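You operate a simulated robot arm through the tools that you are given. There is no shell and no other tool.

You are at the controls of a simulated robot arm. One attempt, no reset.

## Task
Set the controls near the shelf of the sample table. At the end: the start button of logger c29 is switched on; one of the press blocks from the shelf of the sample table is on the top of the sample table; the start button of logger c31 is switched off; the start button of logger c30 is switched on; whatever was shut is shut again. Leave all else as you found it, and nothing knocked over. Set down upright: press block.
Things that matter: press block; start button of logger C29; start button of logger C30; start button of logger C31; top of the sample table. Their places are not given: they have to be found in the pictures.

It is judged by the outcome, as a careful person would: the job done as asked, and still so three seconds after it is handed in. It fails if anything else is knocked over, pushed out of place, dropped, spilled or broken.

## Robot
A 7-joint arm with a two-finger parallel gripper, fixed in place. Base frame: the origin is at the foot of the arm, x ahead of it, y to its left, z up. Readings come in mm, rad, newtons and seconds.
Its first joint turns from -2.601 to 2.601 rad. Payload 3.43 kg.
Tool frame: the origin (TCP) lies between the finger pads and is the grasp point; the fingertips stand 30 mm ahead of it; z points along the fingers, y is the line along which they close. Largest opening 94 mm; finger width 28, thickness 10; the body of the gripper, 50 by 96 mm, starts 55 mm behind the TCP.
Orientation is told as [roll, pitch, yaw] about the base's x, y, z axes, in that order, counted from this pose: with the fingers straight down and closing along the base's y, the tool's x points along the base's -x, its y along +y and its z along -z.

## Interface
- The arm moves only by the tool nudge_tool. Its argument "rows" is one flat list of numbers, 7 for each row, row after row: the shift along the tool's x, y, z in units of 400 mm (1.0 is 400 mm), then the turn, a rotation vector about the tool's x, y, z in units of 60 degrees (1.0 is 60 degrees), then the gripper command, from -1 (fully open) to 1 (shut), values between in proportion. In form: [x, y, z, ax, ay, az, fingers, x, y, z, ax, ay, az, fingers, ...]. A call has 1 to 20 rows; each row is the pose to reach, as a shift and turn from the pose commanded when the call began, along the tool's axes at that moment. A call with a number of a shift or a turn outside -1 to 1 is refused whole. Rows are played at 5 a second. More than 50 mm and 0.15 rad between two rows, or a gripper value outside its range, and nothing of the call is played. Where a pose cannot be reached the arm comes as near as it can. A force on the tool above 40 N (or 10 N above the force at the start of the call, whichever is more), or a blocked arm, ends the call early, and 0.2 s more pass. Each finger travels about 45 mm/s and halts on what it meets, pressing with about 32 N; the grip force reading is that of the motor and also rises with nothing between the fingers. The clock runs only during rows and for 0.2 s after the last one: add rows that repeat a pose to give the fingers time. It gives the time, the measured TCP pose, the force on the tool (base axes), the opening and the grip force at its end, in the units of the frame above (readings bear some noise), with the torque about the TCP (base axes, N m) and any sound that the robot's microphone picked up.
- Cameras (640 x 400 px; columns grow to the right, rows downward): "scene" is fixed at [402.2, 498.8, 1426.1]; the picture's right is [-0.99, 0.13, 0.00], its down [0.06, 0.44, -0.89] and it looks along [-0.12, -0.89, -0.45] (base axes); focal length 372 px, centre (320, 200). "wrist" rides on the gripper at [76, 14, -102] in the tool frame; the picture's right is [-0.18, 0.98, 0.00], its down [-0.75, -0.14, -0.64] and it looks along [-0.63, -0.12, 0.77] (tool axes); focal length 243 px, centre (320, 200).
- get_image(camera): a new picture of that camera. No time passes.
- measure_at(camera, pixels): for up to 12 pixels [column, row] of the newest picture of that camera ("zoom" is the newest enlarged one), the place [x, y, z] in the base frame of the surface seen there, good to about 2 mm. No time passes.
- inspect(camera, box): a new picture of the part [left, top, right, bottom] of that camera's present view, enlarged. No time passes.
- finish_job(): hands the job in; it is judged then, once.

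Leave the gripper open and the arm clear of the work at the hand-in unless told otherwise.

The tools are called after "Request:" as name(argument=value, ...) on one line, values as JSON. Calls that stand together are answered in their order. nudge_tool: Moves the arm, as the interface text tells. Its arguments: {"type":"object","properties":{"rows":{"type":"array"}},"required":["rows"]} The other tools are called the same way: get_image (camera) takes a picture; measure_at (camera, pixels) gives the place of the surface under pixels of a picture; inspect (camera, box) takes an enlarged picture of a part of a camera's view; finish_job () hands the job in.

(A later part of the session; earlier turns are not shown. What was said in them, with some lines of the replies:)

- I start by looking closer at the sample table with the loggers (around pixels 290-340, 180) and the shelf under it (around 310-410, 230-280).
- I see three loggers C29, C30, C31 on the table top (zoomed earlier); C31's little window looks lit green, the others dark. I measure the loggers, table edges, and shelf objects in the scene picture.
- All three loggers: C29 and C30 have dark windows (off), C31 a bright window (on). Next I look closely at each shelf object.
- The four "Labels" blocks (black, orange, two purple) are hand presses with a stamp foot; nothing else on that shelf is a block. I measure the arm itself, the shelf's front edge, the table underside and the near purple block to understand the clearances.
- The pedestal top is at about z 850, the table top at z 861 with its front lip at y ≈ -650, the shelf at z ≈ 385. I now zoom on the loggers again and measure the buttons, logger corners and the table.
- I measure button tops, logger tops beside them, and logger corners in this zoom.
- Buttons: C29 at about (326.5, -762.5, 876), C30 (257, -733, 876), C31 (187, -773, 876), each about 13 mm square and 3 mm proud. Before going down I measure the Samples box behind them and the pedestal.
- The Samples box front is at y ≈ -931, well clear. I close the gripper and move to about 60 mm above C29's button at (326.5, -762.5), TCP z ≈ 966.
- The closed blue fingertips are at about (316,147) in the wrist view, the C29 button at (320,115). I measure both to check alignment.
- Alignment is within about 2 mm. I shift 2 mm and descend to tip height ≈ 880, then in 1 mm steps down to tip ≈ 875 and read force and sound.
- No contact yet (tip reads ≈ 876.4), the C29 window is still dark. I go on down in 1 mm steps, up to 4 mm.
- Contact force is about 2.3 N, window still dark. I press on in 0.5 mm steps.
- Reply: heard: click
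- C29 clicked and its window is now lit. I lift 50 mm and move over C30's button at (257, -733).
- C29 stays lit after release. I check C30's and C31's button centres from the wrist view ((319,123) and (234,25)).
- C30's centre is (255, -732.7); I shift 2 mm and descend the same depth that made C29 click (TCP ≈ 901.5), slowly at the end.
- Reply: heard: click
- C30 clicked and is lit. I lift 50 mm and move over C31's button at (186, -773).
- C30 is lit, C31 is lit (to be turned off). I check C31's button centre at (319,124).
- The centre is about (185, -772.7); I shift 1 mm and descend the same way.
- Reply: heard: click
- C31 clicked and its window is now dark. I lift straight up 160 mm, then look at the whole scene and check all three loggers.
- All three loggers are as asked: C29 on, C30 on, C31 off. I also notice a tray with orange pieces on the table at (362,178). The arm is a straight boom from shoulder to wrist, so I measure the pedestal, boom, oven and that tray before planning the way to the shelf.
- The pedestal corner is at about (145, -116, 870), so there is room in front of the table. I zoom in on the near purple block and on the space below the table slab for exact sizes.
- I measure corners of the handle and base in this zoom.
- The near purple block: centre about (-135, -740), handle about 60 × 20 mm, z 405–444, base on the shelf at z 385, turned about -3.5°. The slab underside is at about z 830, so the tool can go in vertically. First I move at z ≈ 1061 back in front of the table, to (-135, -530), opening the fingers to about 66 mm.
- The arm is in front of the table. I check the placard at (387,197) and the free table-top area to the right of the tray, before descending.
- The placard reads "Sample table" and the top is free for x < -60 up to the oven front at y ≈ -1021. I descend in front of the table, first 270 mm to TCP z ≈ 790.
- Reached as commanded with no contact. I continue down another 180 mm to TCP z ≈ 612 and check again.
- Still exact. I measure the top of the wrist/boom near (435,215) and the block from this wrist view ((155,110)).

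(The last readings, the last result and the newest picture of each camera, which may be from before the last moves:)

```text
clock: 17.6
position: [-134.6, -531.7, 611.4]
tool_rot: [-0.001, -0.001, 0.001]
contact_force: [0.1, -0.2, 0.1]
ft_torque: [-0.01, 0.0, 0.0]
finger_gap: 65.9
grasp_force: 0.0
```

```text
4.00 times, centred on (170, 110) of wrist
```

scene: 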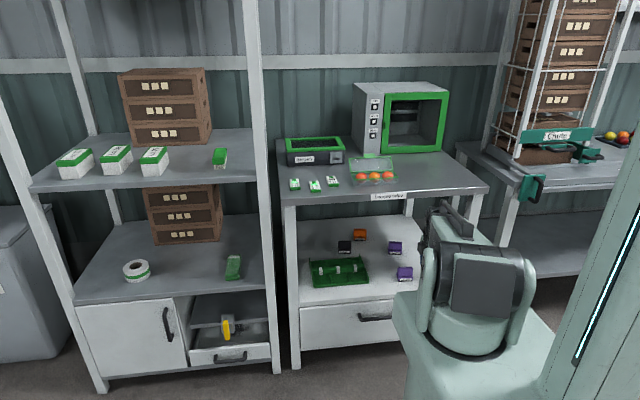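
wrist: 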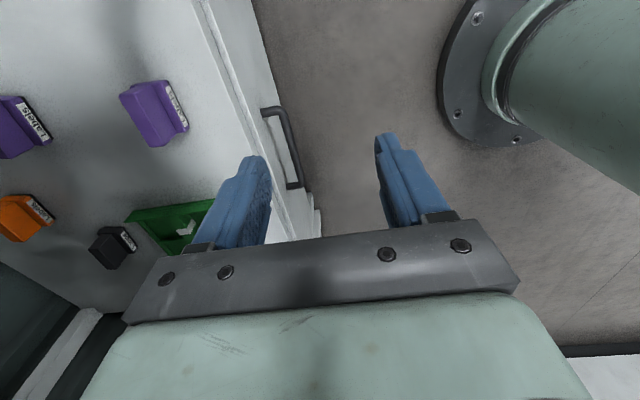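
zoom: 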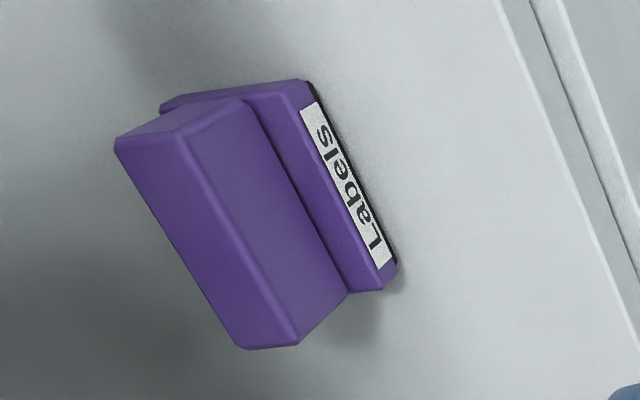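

Wrist top is about 235 mm above the TCP, so entering at TCP z ≈ 500 keeps it near 735, under the slab at 830. I measure the handle from this view: its top edge and faces.

Request:
measure_at(camera="zoom", pixels=[[122, 150], [185, 150], [250, 340], [293, 335], [200, 240], [150, 200], [240, 240], [270, 200], [330, 280], [290, 120], [370, 275], [175, 102]])

Request:
measure_at(camera="scene", pixels=[[408, 198], [415, 198], [405, 203], [412, 225], [330, 206], [300, 206], [480, 193], [475, 200]])

```text
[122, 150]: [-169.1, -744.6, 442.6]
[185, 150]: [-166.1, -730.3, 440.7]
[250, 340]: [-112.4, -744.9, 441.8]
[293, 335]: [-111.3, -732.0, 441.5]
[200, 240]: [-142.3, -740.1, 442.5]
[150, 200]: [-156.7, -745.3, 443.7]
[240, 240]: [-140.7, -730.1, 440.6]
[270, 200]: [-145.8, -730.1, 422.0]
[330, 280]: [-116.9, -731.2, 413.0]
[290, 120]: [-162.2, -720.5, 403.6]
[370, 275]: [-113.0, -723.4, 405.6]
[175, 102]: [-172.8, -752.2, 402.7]
```

```text
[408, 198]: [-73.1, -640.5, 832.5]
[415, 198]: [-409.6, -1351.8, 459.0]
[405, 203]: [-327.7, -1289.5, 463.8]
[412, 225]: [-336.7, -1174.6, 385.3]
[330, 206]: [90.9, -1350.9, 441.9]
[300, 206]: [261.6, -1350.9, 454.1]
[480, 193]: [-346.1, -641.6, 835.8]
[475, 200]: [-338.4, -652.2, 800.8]
```

Handle centre ≈ (-137, -739), turned about -2.5°. I go down to TCP z = 500 in front, then slide in 207 mm under the slab to above the block (tip at z ≈ 470, block top 444).

Request:
nudge_tool(rows=[0, 0, 0.0929, 0, 0, 0, -0.4, 0, 0, 0.1857, 0, 0, 0, -0.4, 0, 0, 0.2785, 0, 0, 0, -0.4, 0.001, -0.0863, 0.2785, 0, 0, 0.007, -0.4, 0.002, -0.1727, 0.2785, 0, 0, 0.014, -0.4, 0.003, -0.259, 0.2785, 0, 0, 0.021, -0.4, 0.004, -0.3453, 0.2785, 0, 0, 0.028, -0.4, 0.005, -0.4317, 0.2785, 0, 0, 0.035, -0.4, 0.006, -0.518, 0.2785, 0, 0, 0.043, -0.4, 0.006, -0.518, 0.2785, 0, 0, 0.043, -0.4])

Request:
get_image(camera="scene")

Request:
get_image(camera="wrist")

```text
clock: 19.8
position: [-136.2, -738.0, 501.4]
tool_rot: [-0.001, 0.001, -0.045]
contact_force: [0.2, 0.0, 0.3]
ft_torque: [-0.01, -0.01, 0.0]
finger_gap: 65.6
grasp_force: 0.1
```

```text
taken
```

scene: 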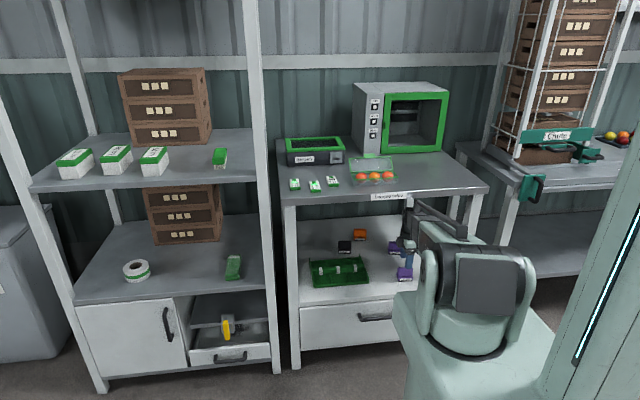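

```text
taken
```

wrist: 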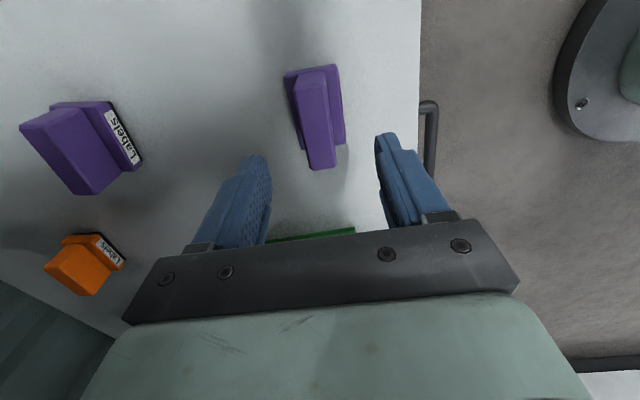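

The block sits between the fingers in the wrist view, near (318,120). I measure its handle and the fingertips to check alignment before lowering.

Request:
inspect(camera="wrist", box=[230, 50, 430, 175])

Request:
measure_at(camera="wrist", pixels=[[310, 75], [322, 160], [316, 115], [300, 90], [325, 90], [308, 140], [333, 140], [337, 75], [345, 130], [255, 157], [385, 135], [292, 90]])

Request:
inspect(camera="scene", box=[380, 190, 440, 290])

```text
3.20 times, centred on (330, 112) of wrist
```

zoom: 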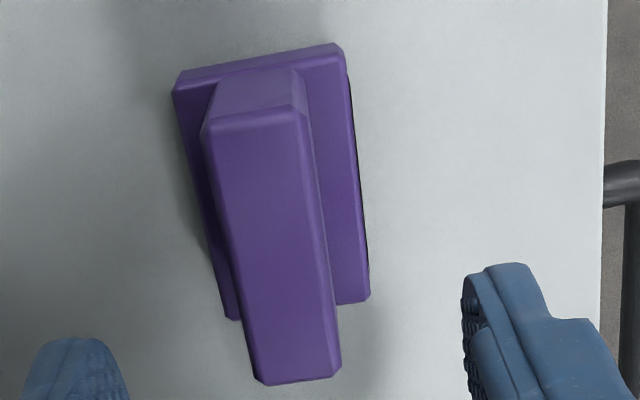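

```text
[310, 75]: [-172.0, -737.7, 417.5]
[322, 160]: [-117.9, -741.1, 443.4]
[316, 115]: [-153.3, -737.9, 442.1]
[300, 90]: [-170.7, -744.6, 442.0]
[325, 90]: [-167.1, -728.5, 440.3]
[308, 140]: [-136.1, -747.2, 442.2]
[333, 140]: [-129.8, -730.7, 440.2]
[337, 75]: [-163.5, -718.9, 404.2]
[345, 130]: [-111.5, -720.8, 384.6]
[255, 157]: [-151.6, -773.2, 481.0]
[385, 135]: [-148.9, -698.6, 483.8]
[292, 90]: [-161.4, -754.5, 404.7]
```

```text
4.00 times, centred on (410, 240) of scene
```

zoom: 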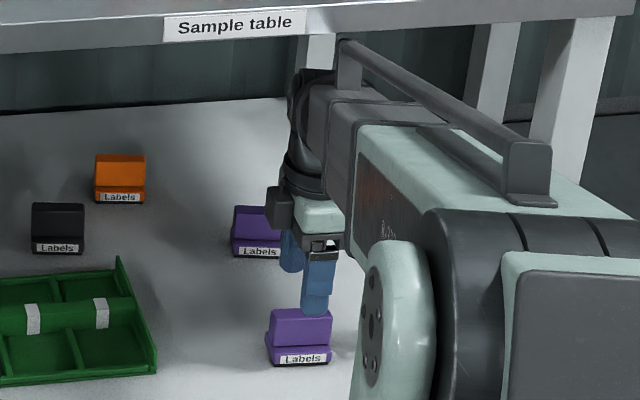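

Alignment is good (handle y -747…-730, fingers centred at about -737). I lower 60 mm to TCP z ≈ 441 (tip ≈ 411, base step top at 405), shifting 1–2 mm.

Request:
nudge_tool(rows=[0.004, -0.002, 0.05, 0, 0, 0, -0.4, 0.004, -0.002, 0.1, 0, 0, 0, -0.4, 0.004, -0.002, 0.13, 0, 0, 0, -0.4, 0.004, -0.002, 0.15, 0, 0, 0, -0.4, 0.004, -0.002, 0.15, 0, 0, 0, -0.4])

Request:
get_image(camera="wrist")

Request:
inspect(camera="scene", box=[380, 190, 440, 290])

```text
clock: 21.0
position: [-138.4, -741.2, 441.1]
tool_rot: [0.0, 0.0, -0.046]
contact_force: [0.3, 0.2, -0.6]
ft_torque: [0.0, 0.02, -0.02]
finger_gap: 65.6
grasp_force: 0.0
```

```text
taken
```

wrist: 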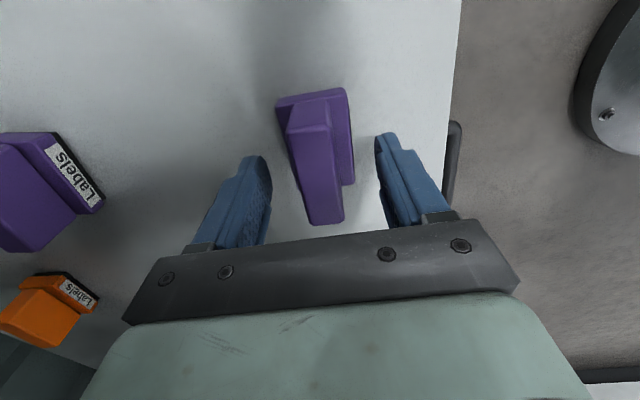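

```text
4.00 times, centred on (410, 240) of scene
```

zoom: 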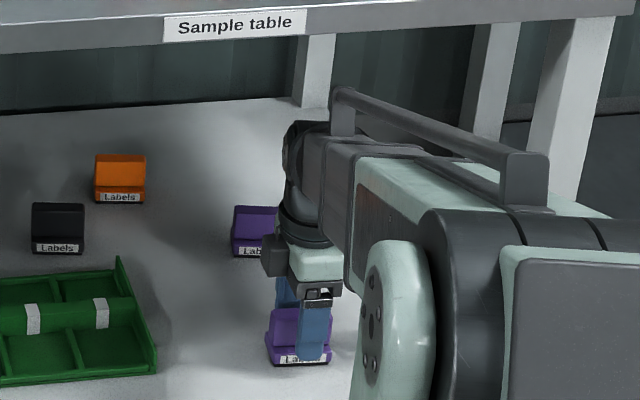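

The fingers flank the handle. I close them in place and wait for the grip.

Request:
nudge_tool(rows=[0, 0, 0, 0, 0, 0, 0.3, 0, 0, 0, 0, 0, 0, 0.6, 0, 0, 0, 0, 0, 0, 1, 0, 0, 0, 0, 0, 0, 1, 0, 0, 0, 0, 0, 0, 1, 0, 0, 0, 0, 0, 0, 1])

Request:
get_image(camera="wrist")

Request:
inspect(camera="scene", box=[380, 230, 430, 290])

```text
clock: 22.4
position: [-137.3, -739.8, 441.2]
tool_rot: [0.001, 0.001, -0.046]
contact_force: [-0.2, -0.4, 0.9]
ft_torque: [0.05, 0.01, 0.0]
finger_gap: 25.9
grasp_force: 32.1
```

```text
taken
```

wrist: 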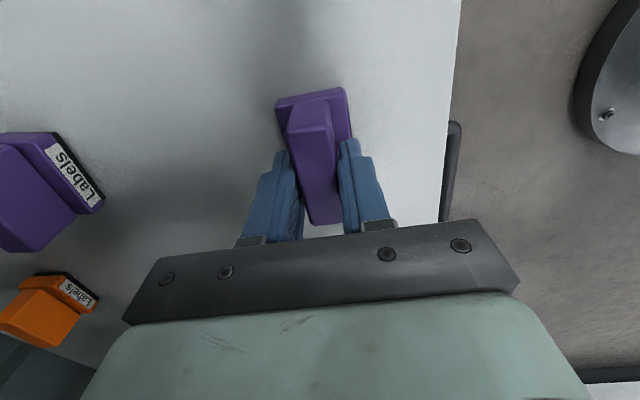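

```text
6.67 times, centred on (405, 260) of scene
```

zoom: 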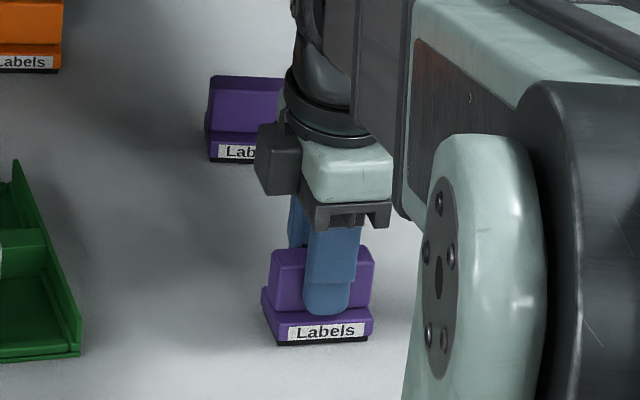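

Gripped with a 25.9 mm gap. I lift slowly 40 mm to TCP z ≈ 481 (lower than where I came in) and check.

Request:
nudge_tool(rows=[0, 0, -0.0125, 0, 0, 0, 1, 0, 0, -0.0375, 0, 0, 0, 1, 0, 0, -0.07, 0, 0, 0, 1, 0, 0, -0.1, 0, 0, 0, 1, 0, 0, -0.1, 0, 0, 0, 1])

Request:
get_image(camera="wrist")

Request:
get_image(camera="scene")

```text
clock: 23.6
position: [-136.5, -739.2, 480.4]
tool_rot: [-0.001, 0.0, -0.046]
contact_force: [0.4, -0.4, -0.5]
ft_torque: [-0.02, -0.02, -0.01]
finger_gap: 25.8
grasp_force: 31.9
```

```text
taken
```

wrist: 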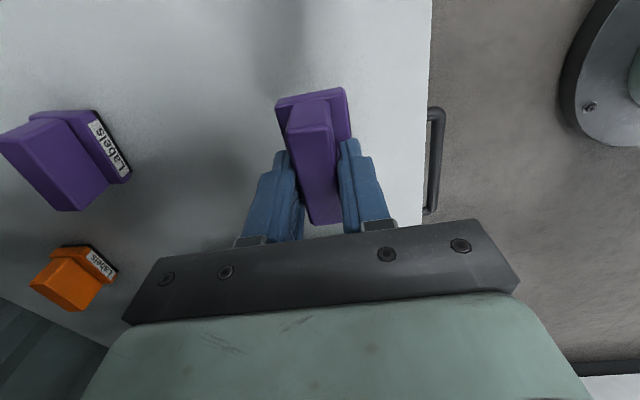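

```text
taken
```

scene: 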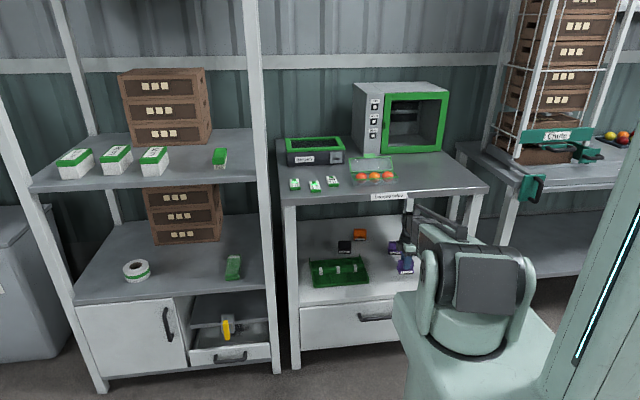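

The block is lifted and held upright. I slide straight out 208 mm toward the robot, to y ≈ -531.

Request:
nudge_tool(rows=[0.0048, 0.104, 0, 0, 0, 0, 1, 0.0096, 0.208, 0, 0, 0, 0, 1, 0.0144, 0.312, 0, 0, 0, 0, 1, 0.0192, 0.416, 0, 0, 0, 0, 1, 0.024, 0.52, 0, 0, 0, 0, 1, 0.024, 0.52, 0, 0, 0, 0, 1])

Request:
get_image(camera="wrist")

```text
clock: 25.0
position: [-135.4, -528.6, 478.8]
tool_rot: [-0.001, 0.001, -0.046]
contact_force: [-0.4, 0.9, -1.0]
ft_torque: [0.02, 0.04, 0.0]
finger_gap: 25.8
grasp_force: 32.3
```

```text
taken
```

wrist: 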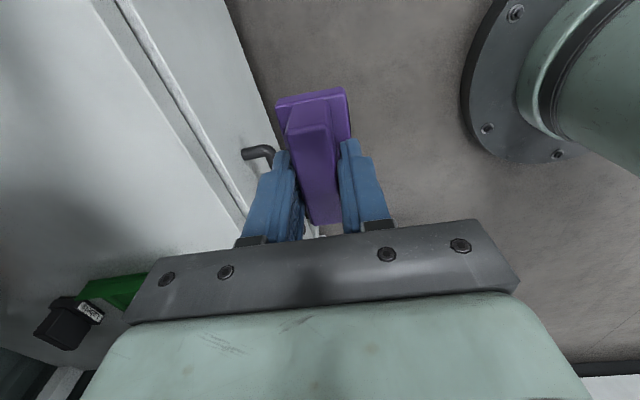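

Out in front of the table, block held upright. I rise in two calls, 252 mm each, to TCP z ≈ 983.

Request:
nudge_tool(rows=[0, 0, -0.105, 0, 0, 0, 1, 0, 0, -0.21, 0, 0, 0, 1, 0, 0, -0.315, 0, 0, 0, 1, 0, 0, -0.42, 0, 0, 0, 1, 0, 0, -0.525, 0, 0, 0, 1, 0, 0, -0.63, 0, 0, 0, 1])

Request:
nudge_tool(rows=[0, 0, -0.105, 0, 0, 0, 1, 0, 0, -0.21, 0, 0, 0, 1, 0, 0, -0.315, 0, 0, 0, 1, 0, 0, -0.42, 0, 0, 0, 1, 0, 0, -0.525, 0, 0, 0, 1, 0, 0, -0.63, 0, 0, 0, 1, 0, 0, -0.63, 0, 0, 0, 1])

Request:
get_image(camera="scene")

Request:
get_image(camera="wrist")

```text
clock: 26.4
position: [-138.1, -529.9, 730.9]
tool_rot: [0.0, 0.001, -0.044]
contact_force: [0.5, 0.3, -0.5]
ft_torque: [0.03, -0.02, 0.01]
finger_gap: 26.0
grasp_force: 32.1
```

```text
clock: 28.0
position: [-137.6, -529.9, 985.3]
tool_rot: [0.001, -0.001, -0.046]
contact_force: [-0.1, -0.1, -1.1]
ft_torque: [-0.01, -0.03, -0.05]
finger_gap: 25.7
grasp_force: 31.8
```

```text
taken
```

scene: 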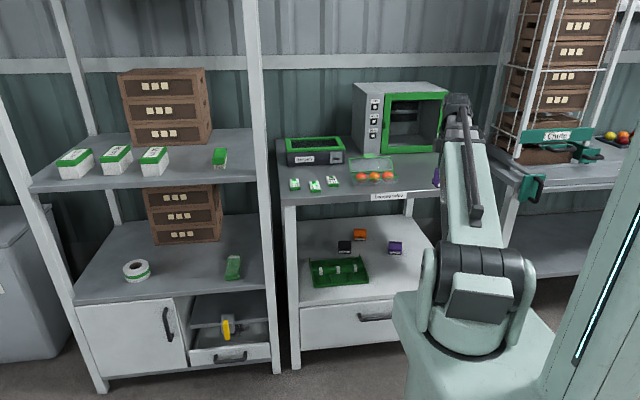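

```text
taken
```

wrist: 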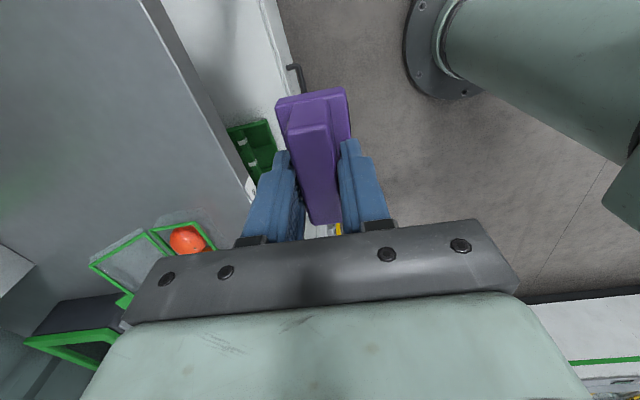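

Block still held, upright. I move over the free part of the table top, to about (-180, -780), keeping height (block bottom ≈ z 929).

Request:
nudge_tool(rows=[0.0131, -0.1048, 0, 0, 0, 0, 1, 0.0263, -0.2097, 0, 0, 0, 0, 1, 0.0394, -0.3145, 0, 0, 0, 0, 1, 0.0525, -0.4193, 0, 0, 0, 0, 1, 0.0657, -0.5242, 0, 0, 0, 0, 1, 0.0788, -0.629, 0, 0, 0, 0, 1, 0.0788, -0.629, 0, 0, 0, 0, 1])

Request:
get_image(camera="scene")

Request:
get_image(camera="wrist")

```text
clock: 29.6
position: [-182.3, -784.3, 985.1]
tool_rot: [0.001, 0.0, -0.045]
contact_force: [-0.1, 0.3, -0.3]
ft_torque: [-0.04, 0.02, 0.0]
finger_gap: 25.9
grasp_force: 31.7
```

```text
taken
```

scene: 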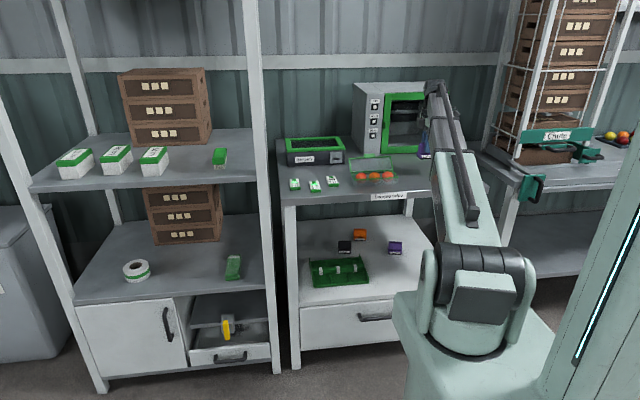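

```text
taken
```

wrist: 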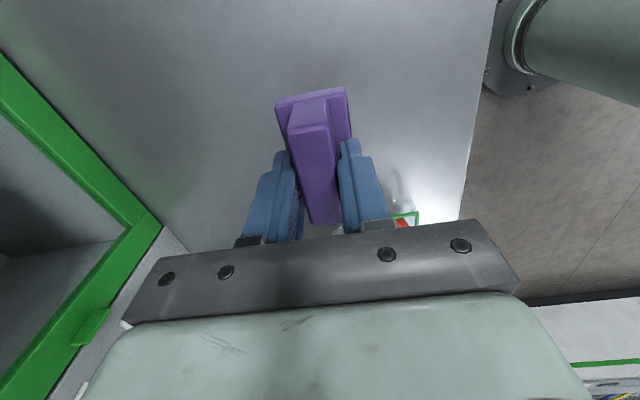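

The area below is free (oven door frame at left is far off). I lower 63 mm quickly-but-safely, then in 1 mm steps to just about contact (expected TCP ≈ 917).

Request:
measure_at(camera="wrist", pixels=[[250, 80], [380, 100], [300, 60], [400, 60], [260, 120]])

Request:
nudge_tool(rows=[0, 0, 0.06, 0, 0, 0, 1, 0, 0, 0.12, 0, 0, 0, 1, 0, 0, 0.15, 0, 0, 0, 1, 0, 0, 0.1575, 0, 0, 0, 1, 0, 0, 0.16, 0, 0, 0, 1, 0, 0, 0.1625, 0, 0, 0, 1, 0, 0, 0.165, 0, 0, 0, 1])

Request:
inspect(camera="wrist", box=[220, 60, 420, 185])

Request:
inspect(camera="scene", box=[390, 110, 460, 200])

```text
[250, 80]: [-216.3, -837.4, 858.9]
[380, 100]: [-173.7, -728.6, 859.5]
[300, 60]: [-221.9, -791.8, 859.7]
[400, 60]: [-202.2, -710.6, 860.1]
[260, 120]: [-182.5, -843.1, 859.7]
```

```text
clock: 31.2
position: [-179.6, -781.0, 918.9]
tool_rot: [0.0, 0.0, -0.044]
contact_force: [-0.2, 0.1, -0.9]
ft_torque: [0.02, -0.02, -0.01]
finger_gap: 25.7
grasp_force: 32.2
```

```text
3.20 times, centred on (320, 122) of wrist
```

zoom: 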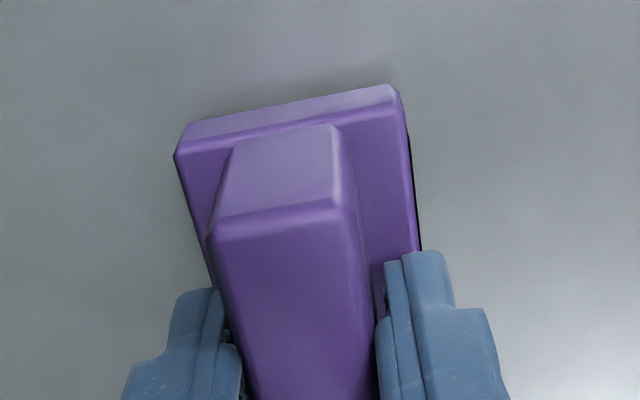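

```text
4.44 times, centred on (425, 155) of scene
```

zoom: 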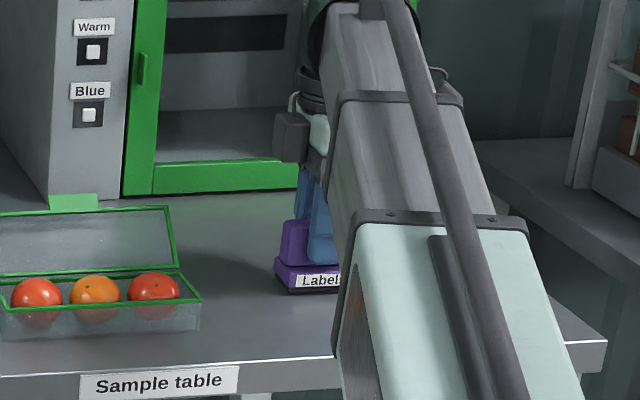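

No contact yet, the block is a couple of mm above the table. I go on in 0.5 mm steps.

Request:
nudge_tool(rows=[0, 0, 0.00125, 0, 0, 0, 1, 0, 0, 0.0025, 0, 0, 0, 1, 0, 0, 0.00375, 0, 0, 0, 1])

```text
clock: 32.0
position: [-180.9, -781.1, 916.9]
tool_rot: [0.0, 0.001, -0.045]
contact_force: [0.4, 0.2, -1.9]
ft_torque: [0.0, 0.0, 0.0]
finger_gap: 25.7
grasp_force: 31.9
```

Still no upward force. Another 1.5 mm in 0.5 mm steps.

Request:
nudge_tool(rows=[0, 0, 0.00125, 0, 0, 0, 1, 0, 0, 0.0025, 0, 0, 0, 1, 0, 0, 0.00375, 0, 0, 0, 1])

Request:
inspect(camera="scene", box=[415, 145, 447, 180])

```text
clock: 32.8
position: [-180.0, -780.4, 916.7]
tool_rot: [-0.002, 0.001, -0.047]
contact_force: [1.9, -2.2, 17.1]
ft_torque: [0.01, -0.03, 0.02]
finger_gap: 25.9
grasp_force: 31.9
```

```text
11.43 times, centred on (431, 162) of scene
```

zoom: 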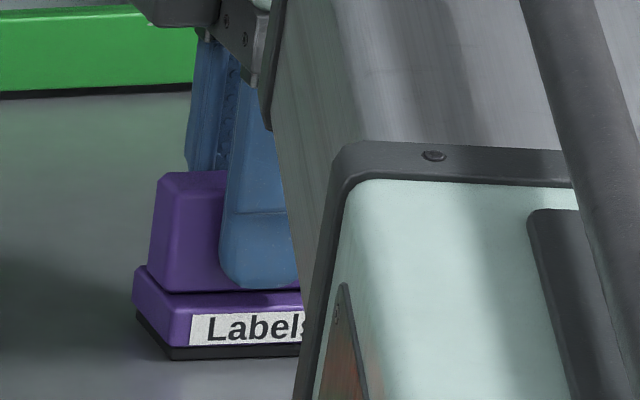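

The block is on the table (17 N upward). I ease up 0.7 mm and open the fingers to about 66 mm without moving.

Request:
nudge_tool(rows=[0, 0, -0.00175, 0, 0, 0, 1, 0, 0, -0.00175, 0, 0, 0, 0.3, 0, 0, -0.00175, 0, 0, 0, 0, 0, 0, -0.00175, 0, 0, 0, -0.4, 0, 0, -0.00175, 0, 0, 0, -0.4, 0, 0, -0.00175, 0, 0, 0, -0.4])

Request:
get_image(camera="wrist")

Request:
inspect(camera="scene", box=[415, 145, 447, 180])

```text
clock: 34.2
position: [-180.6, -780.2, 914.9]
tool_rot: [0.001, 0.0, -0.043]
contact_force: [-1.2, -0.3, -0.9]
ft_torque: [-0.01, 0.04, 0.03]
finger_gap: 65.8
grasp_force: 0.0
```

```text
taken
```

wrist: 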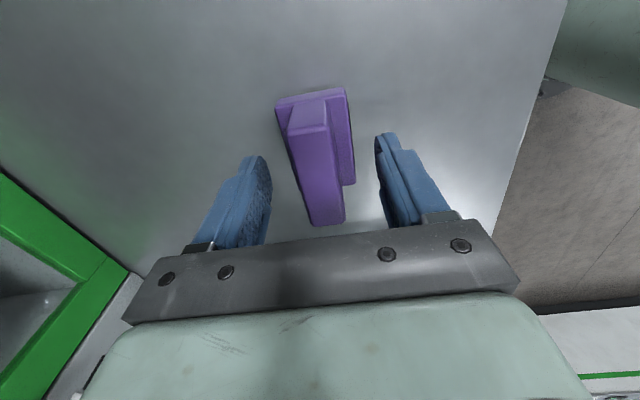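

```text
11.43 times, centred on (431, 162) of scene
```

zoom: 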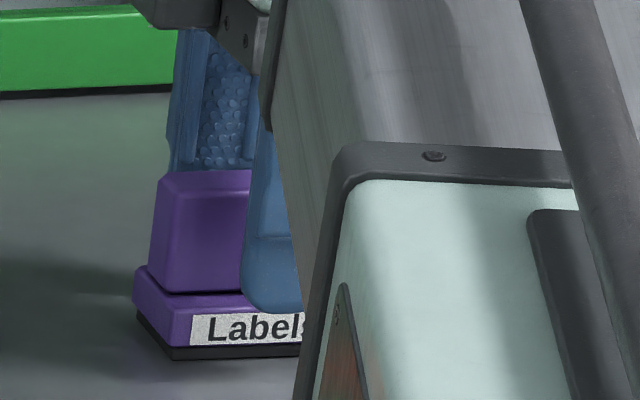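

The block stands free and upright between the open fingers. I lift straight up 170 mm, then open fully and check.

Request:
nudge_tool(rows=[0, 0, -0.05, 0, 0, 0, -0.4, 0, 0, -0.125, 0, 0, 0, -0.4, 0, 0, -0.225, 0, 0, 0, -0.4, 0, 0, -0.325, 0, 0, 0, -0.7, 0, 0, -0.425, 0, 0, 0, -1, 0, 0, -0.425, 0, 0, 0, -1])

Request:
get_image(camera="wrist")

Request:
get_image(camera="scene")

```text
clock: 35.6
position: [-181.7, -782.1, 1088.7]
tool_rot: [-0.001, 0.001, -0.045]
contact_force: [-0.2, -0.4, 0.2]
ft_torque: [0.0, 0.02, -0.02]
finger_gap: 93.9
grasp_force: 0.2
```

```text
taken
```

wrist: 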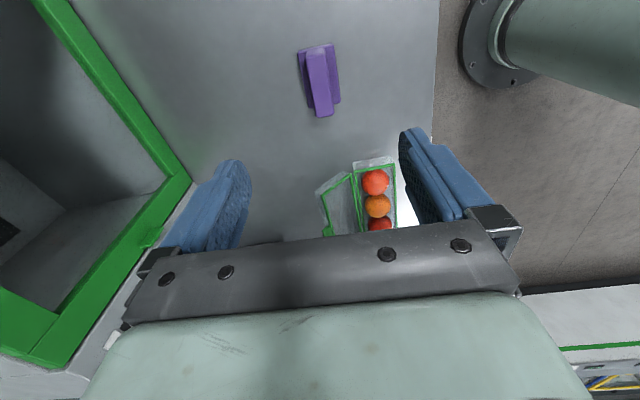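

```text
taken
```

scene: 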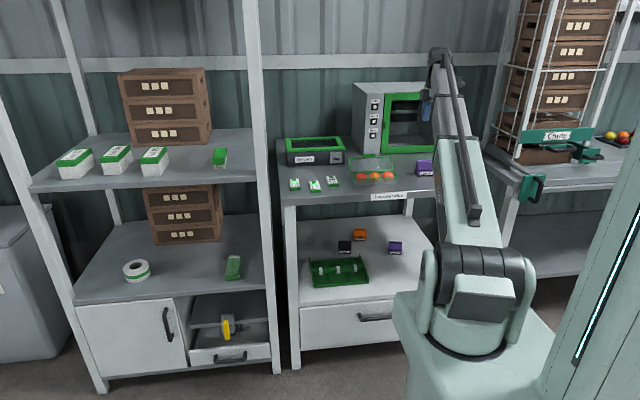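

The block stands on the table top near (425,168). I draw the arm back about 240 mm clear of the table.

Request:
nudge_tool(rows=[0, 0.1, 0, 0, 0, 0, -1, 0, 0.2, 0, 0, 0, 0, -1, 0, 0.3, 0, 0, 0, 0, -1, 0, 0.4, 0, 0, 0, 0, -1, 0, 0.5, 0, 0, 0, 0, -1, 0, 0.6, 0, 0, 0, 0, -1, 0, 0.6, 0, 0, 0, 0, -1])

Request:
get_image(camera="scene")

Request:
inspect(camera="scene", box=[280, 130, 450, 210])

Request:
inspect(camera="scene", box=[285, 170, 349, 200])

Request:
inspect(camera="scene", box=[280, 200, 440, 350])

```text
clock: 37.2
position: [-170.6, -544.7, 1080.3]
tool_rot: [-0.007, 0.001, -0.046]
contact_force: [0.7, -0.4, -0.3]
ft_torque: [0.03, 0.01, 0.03]
finger_gap: 93.9
grasp_force: 0.0
out of reach, approached as far as the arm can: row 6, 7
```

```text
taken
```

scene: 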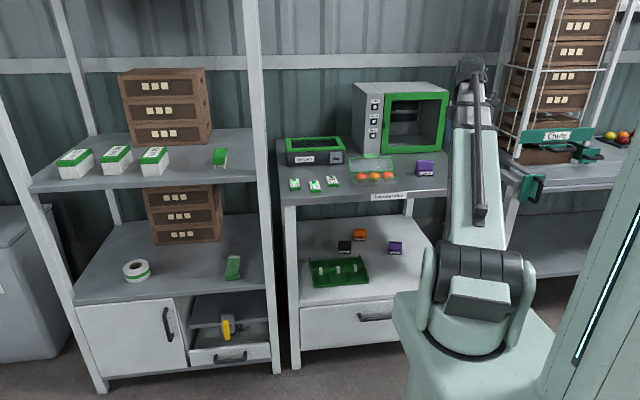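

```text
3.76 times, centred on (365, 170) of scene
```

zoom: 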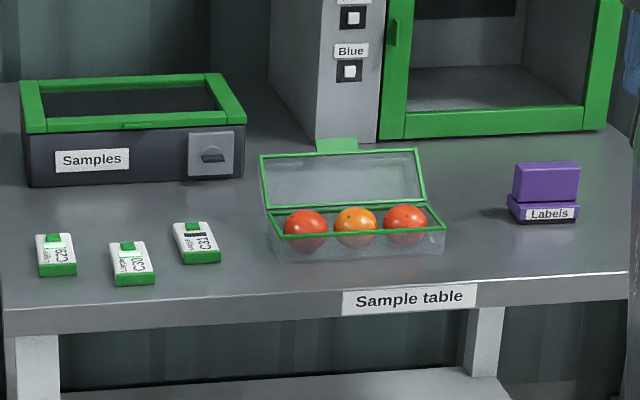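

```text
10.00 times, centred on (317, 185) of scene
```

zoom: 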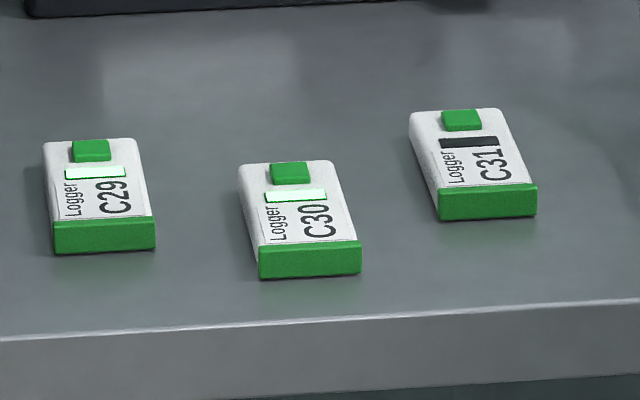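

```text
2.67 times, centred on (360, 275) of scene
```

zoom: 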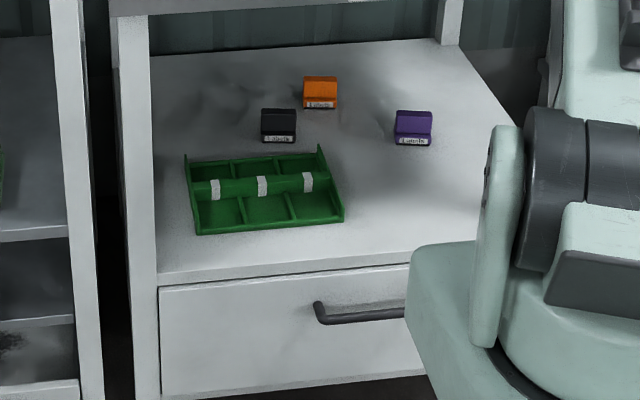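

Everything reads as asked: C29 and C30 windows are lit, C31 is dark. The purple press block stands upright on the sample table top. The other shelf objects, the drawer, the tray and the boxes are unchanged, and nothing was opened. The gripper is open and the arm is clear, so I hand the job in.

Request:
finish_job()

```text
The job is handed in.
```

The job is done and handed in; the final pictures show everything as you asked.

- **Loggers:** C29 and C30 are switched on (windows lit) and C31 is switched off (window dark). Each button clicked once and kept its new state after I let go.
- **Press block:** the purple block nearest the front of the shelf now stands upright on the sample table top, at about (-180, -780). I took the "Labels" blocks on that shelf to be the press blocks, because nothing else there fits the name.
- **Everything else:** I opened nothing, and the drawer below the shelf is still shut. The other shelf blocks, the green tray, the Samples box and the tomato tray look untouched.

When I drew the arm back at the end, it stopped a few millimetres short of the last position because that was out of reach. It is in front of the table, with the gripper open and clear of the work.
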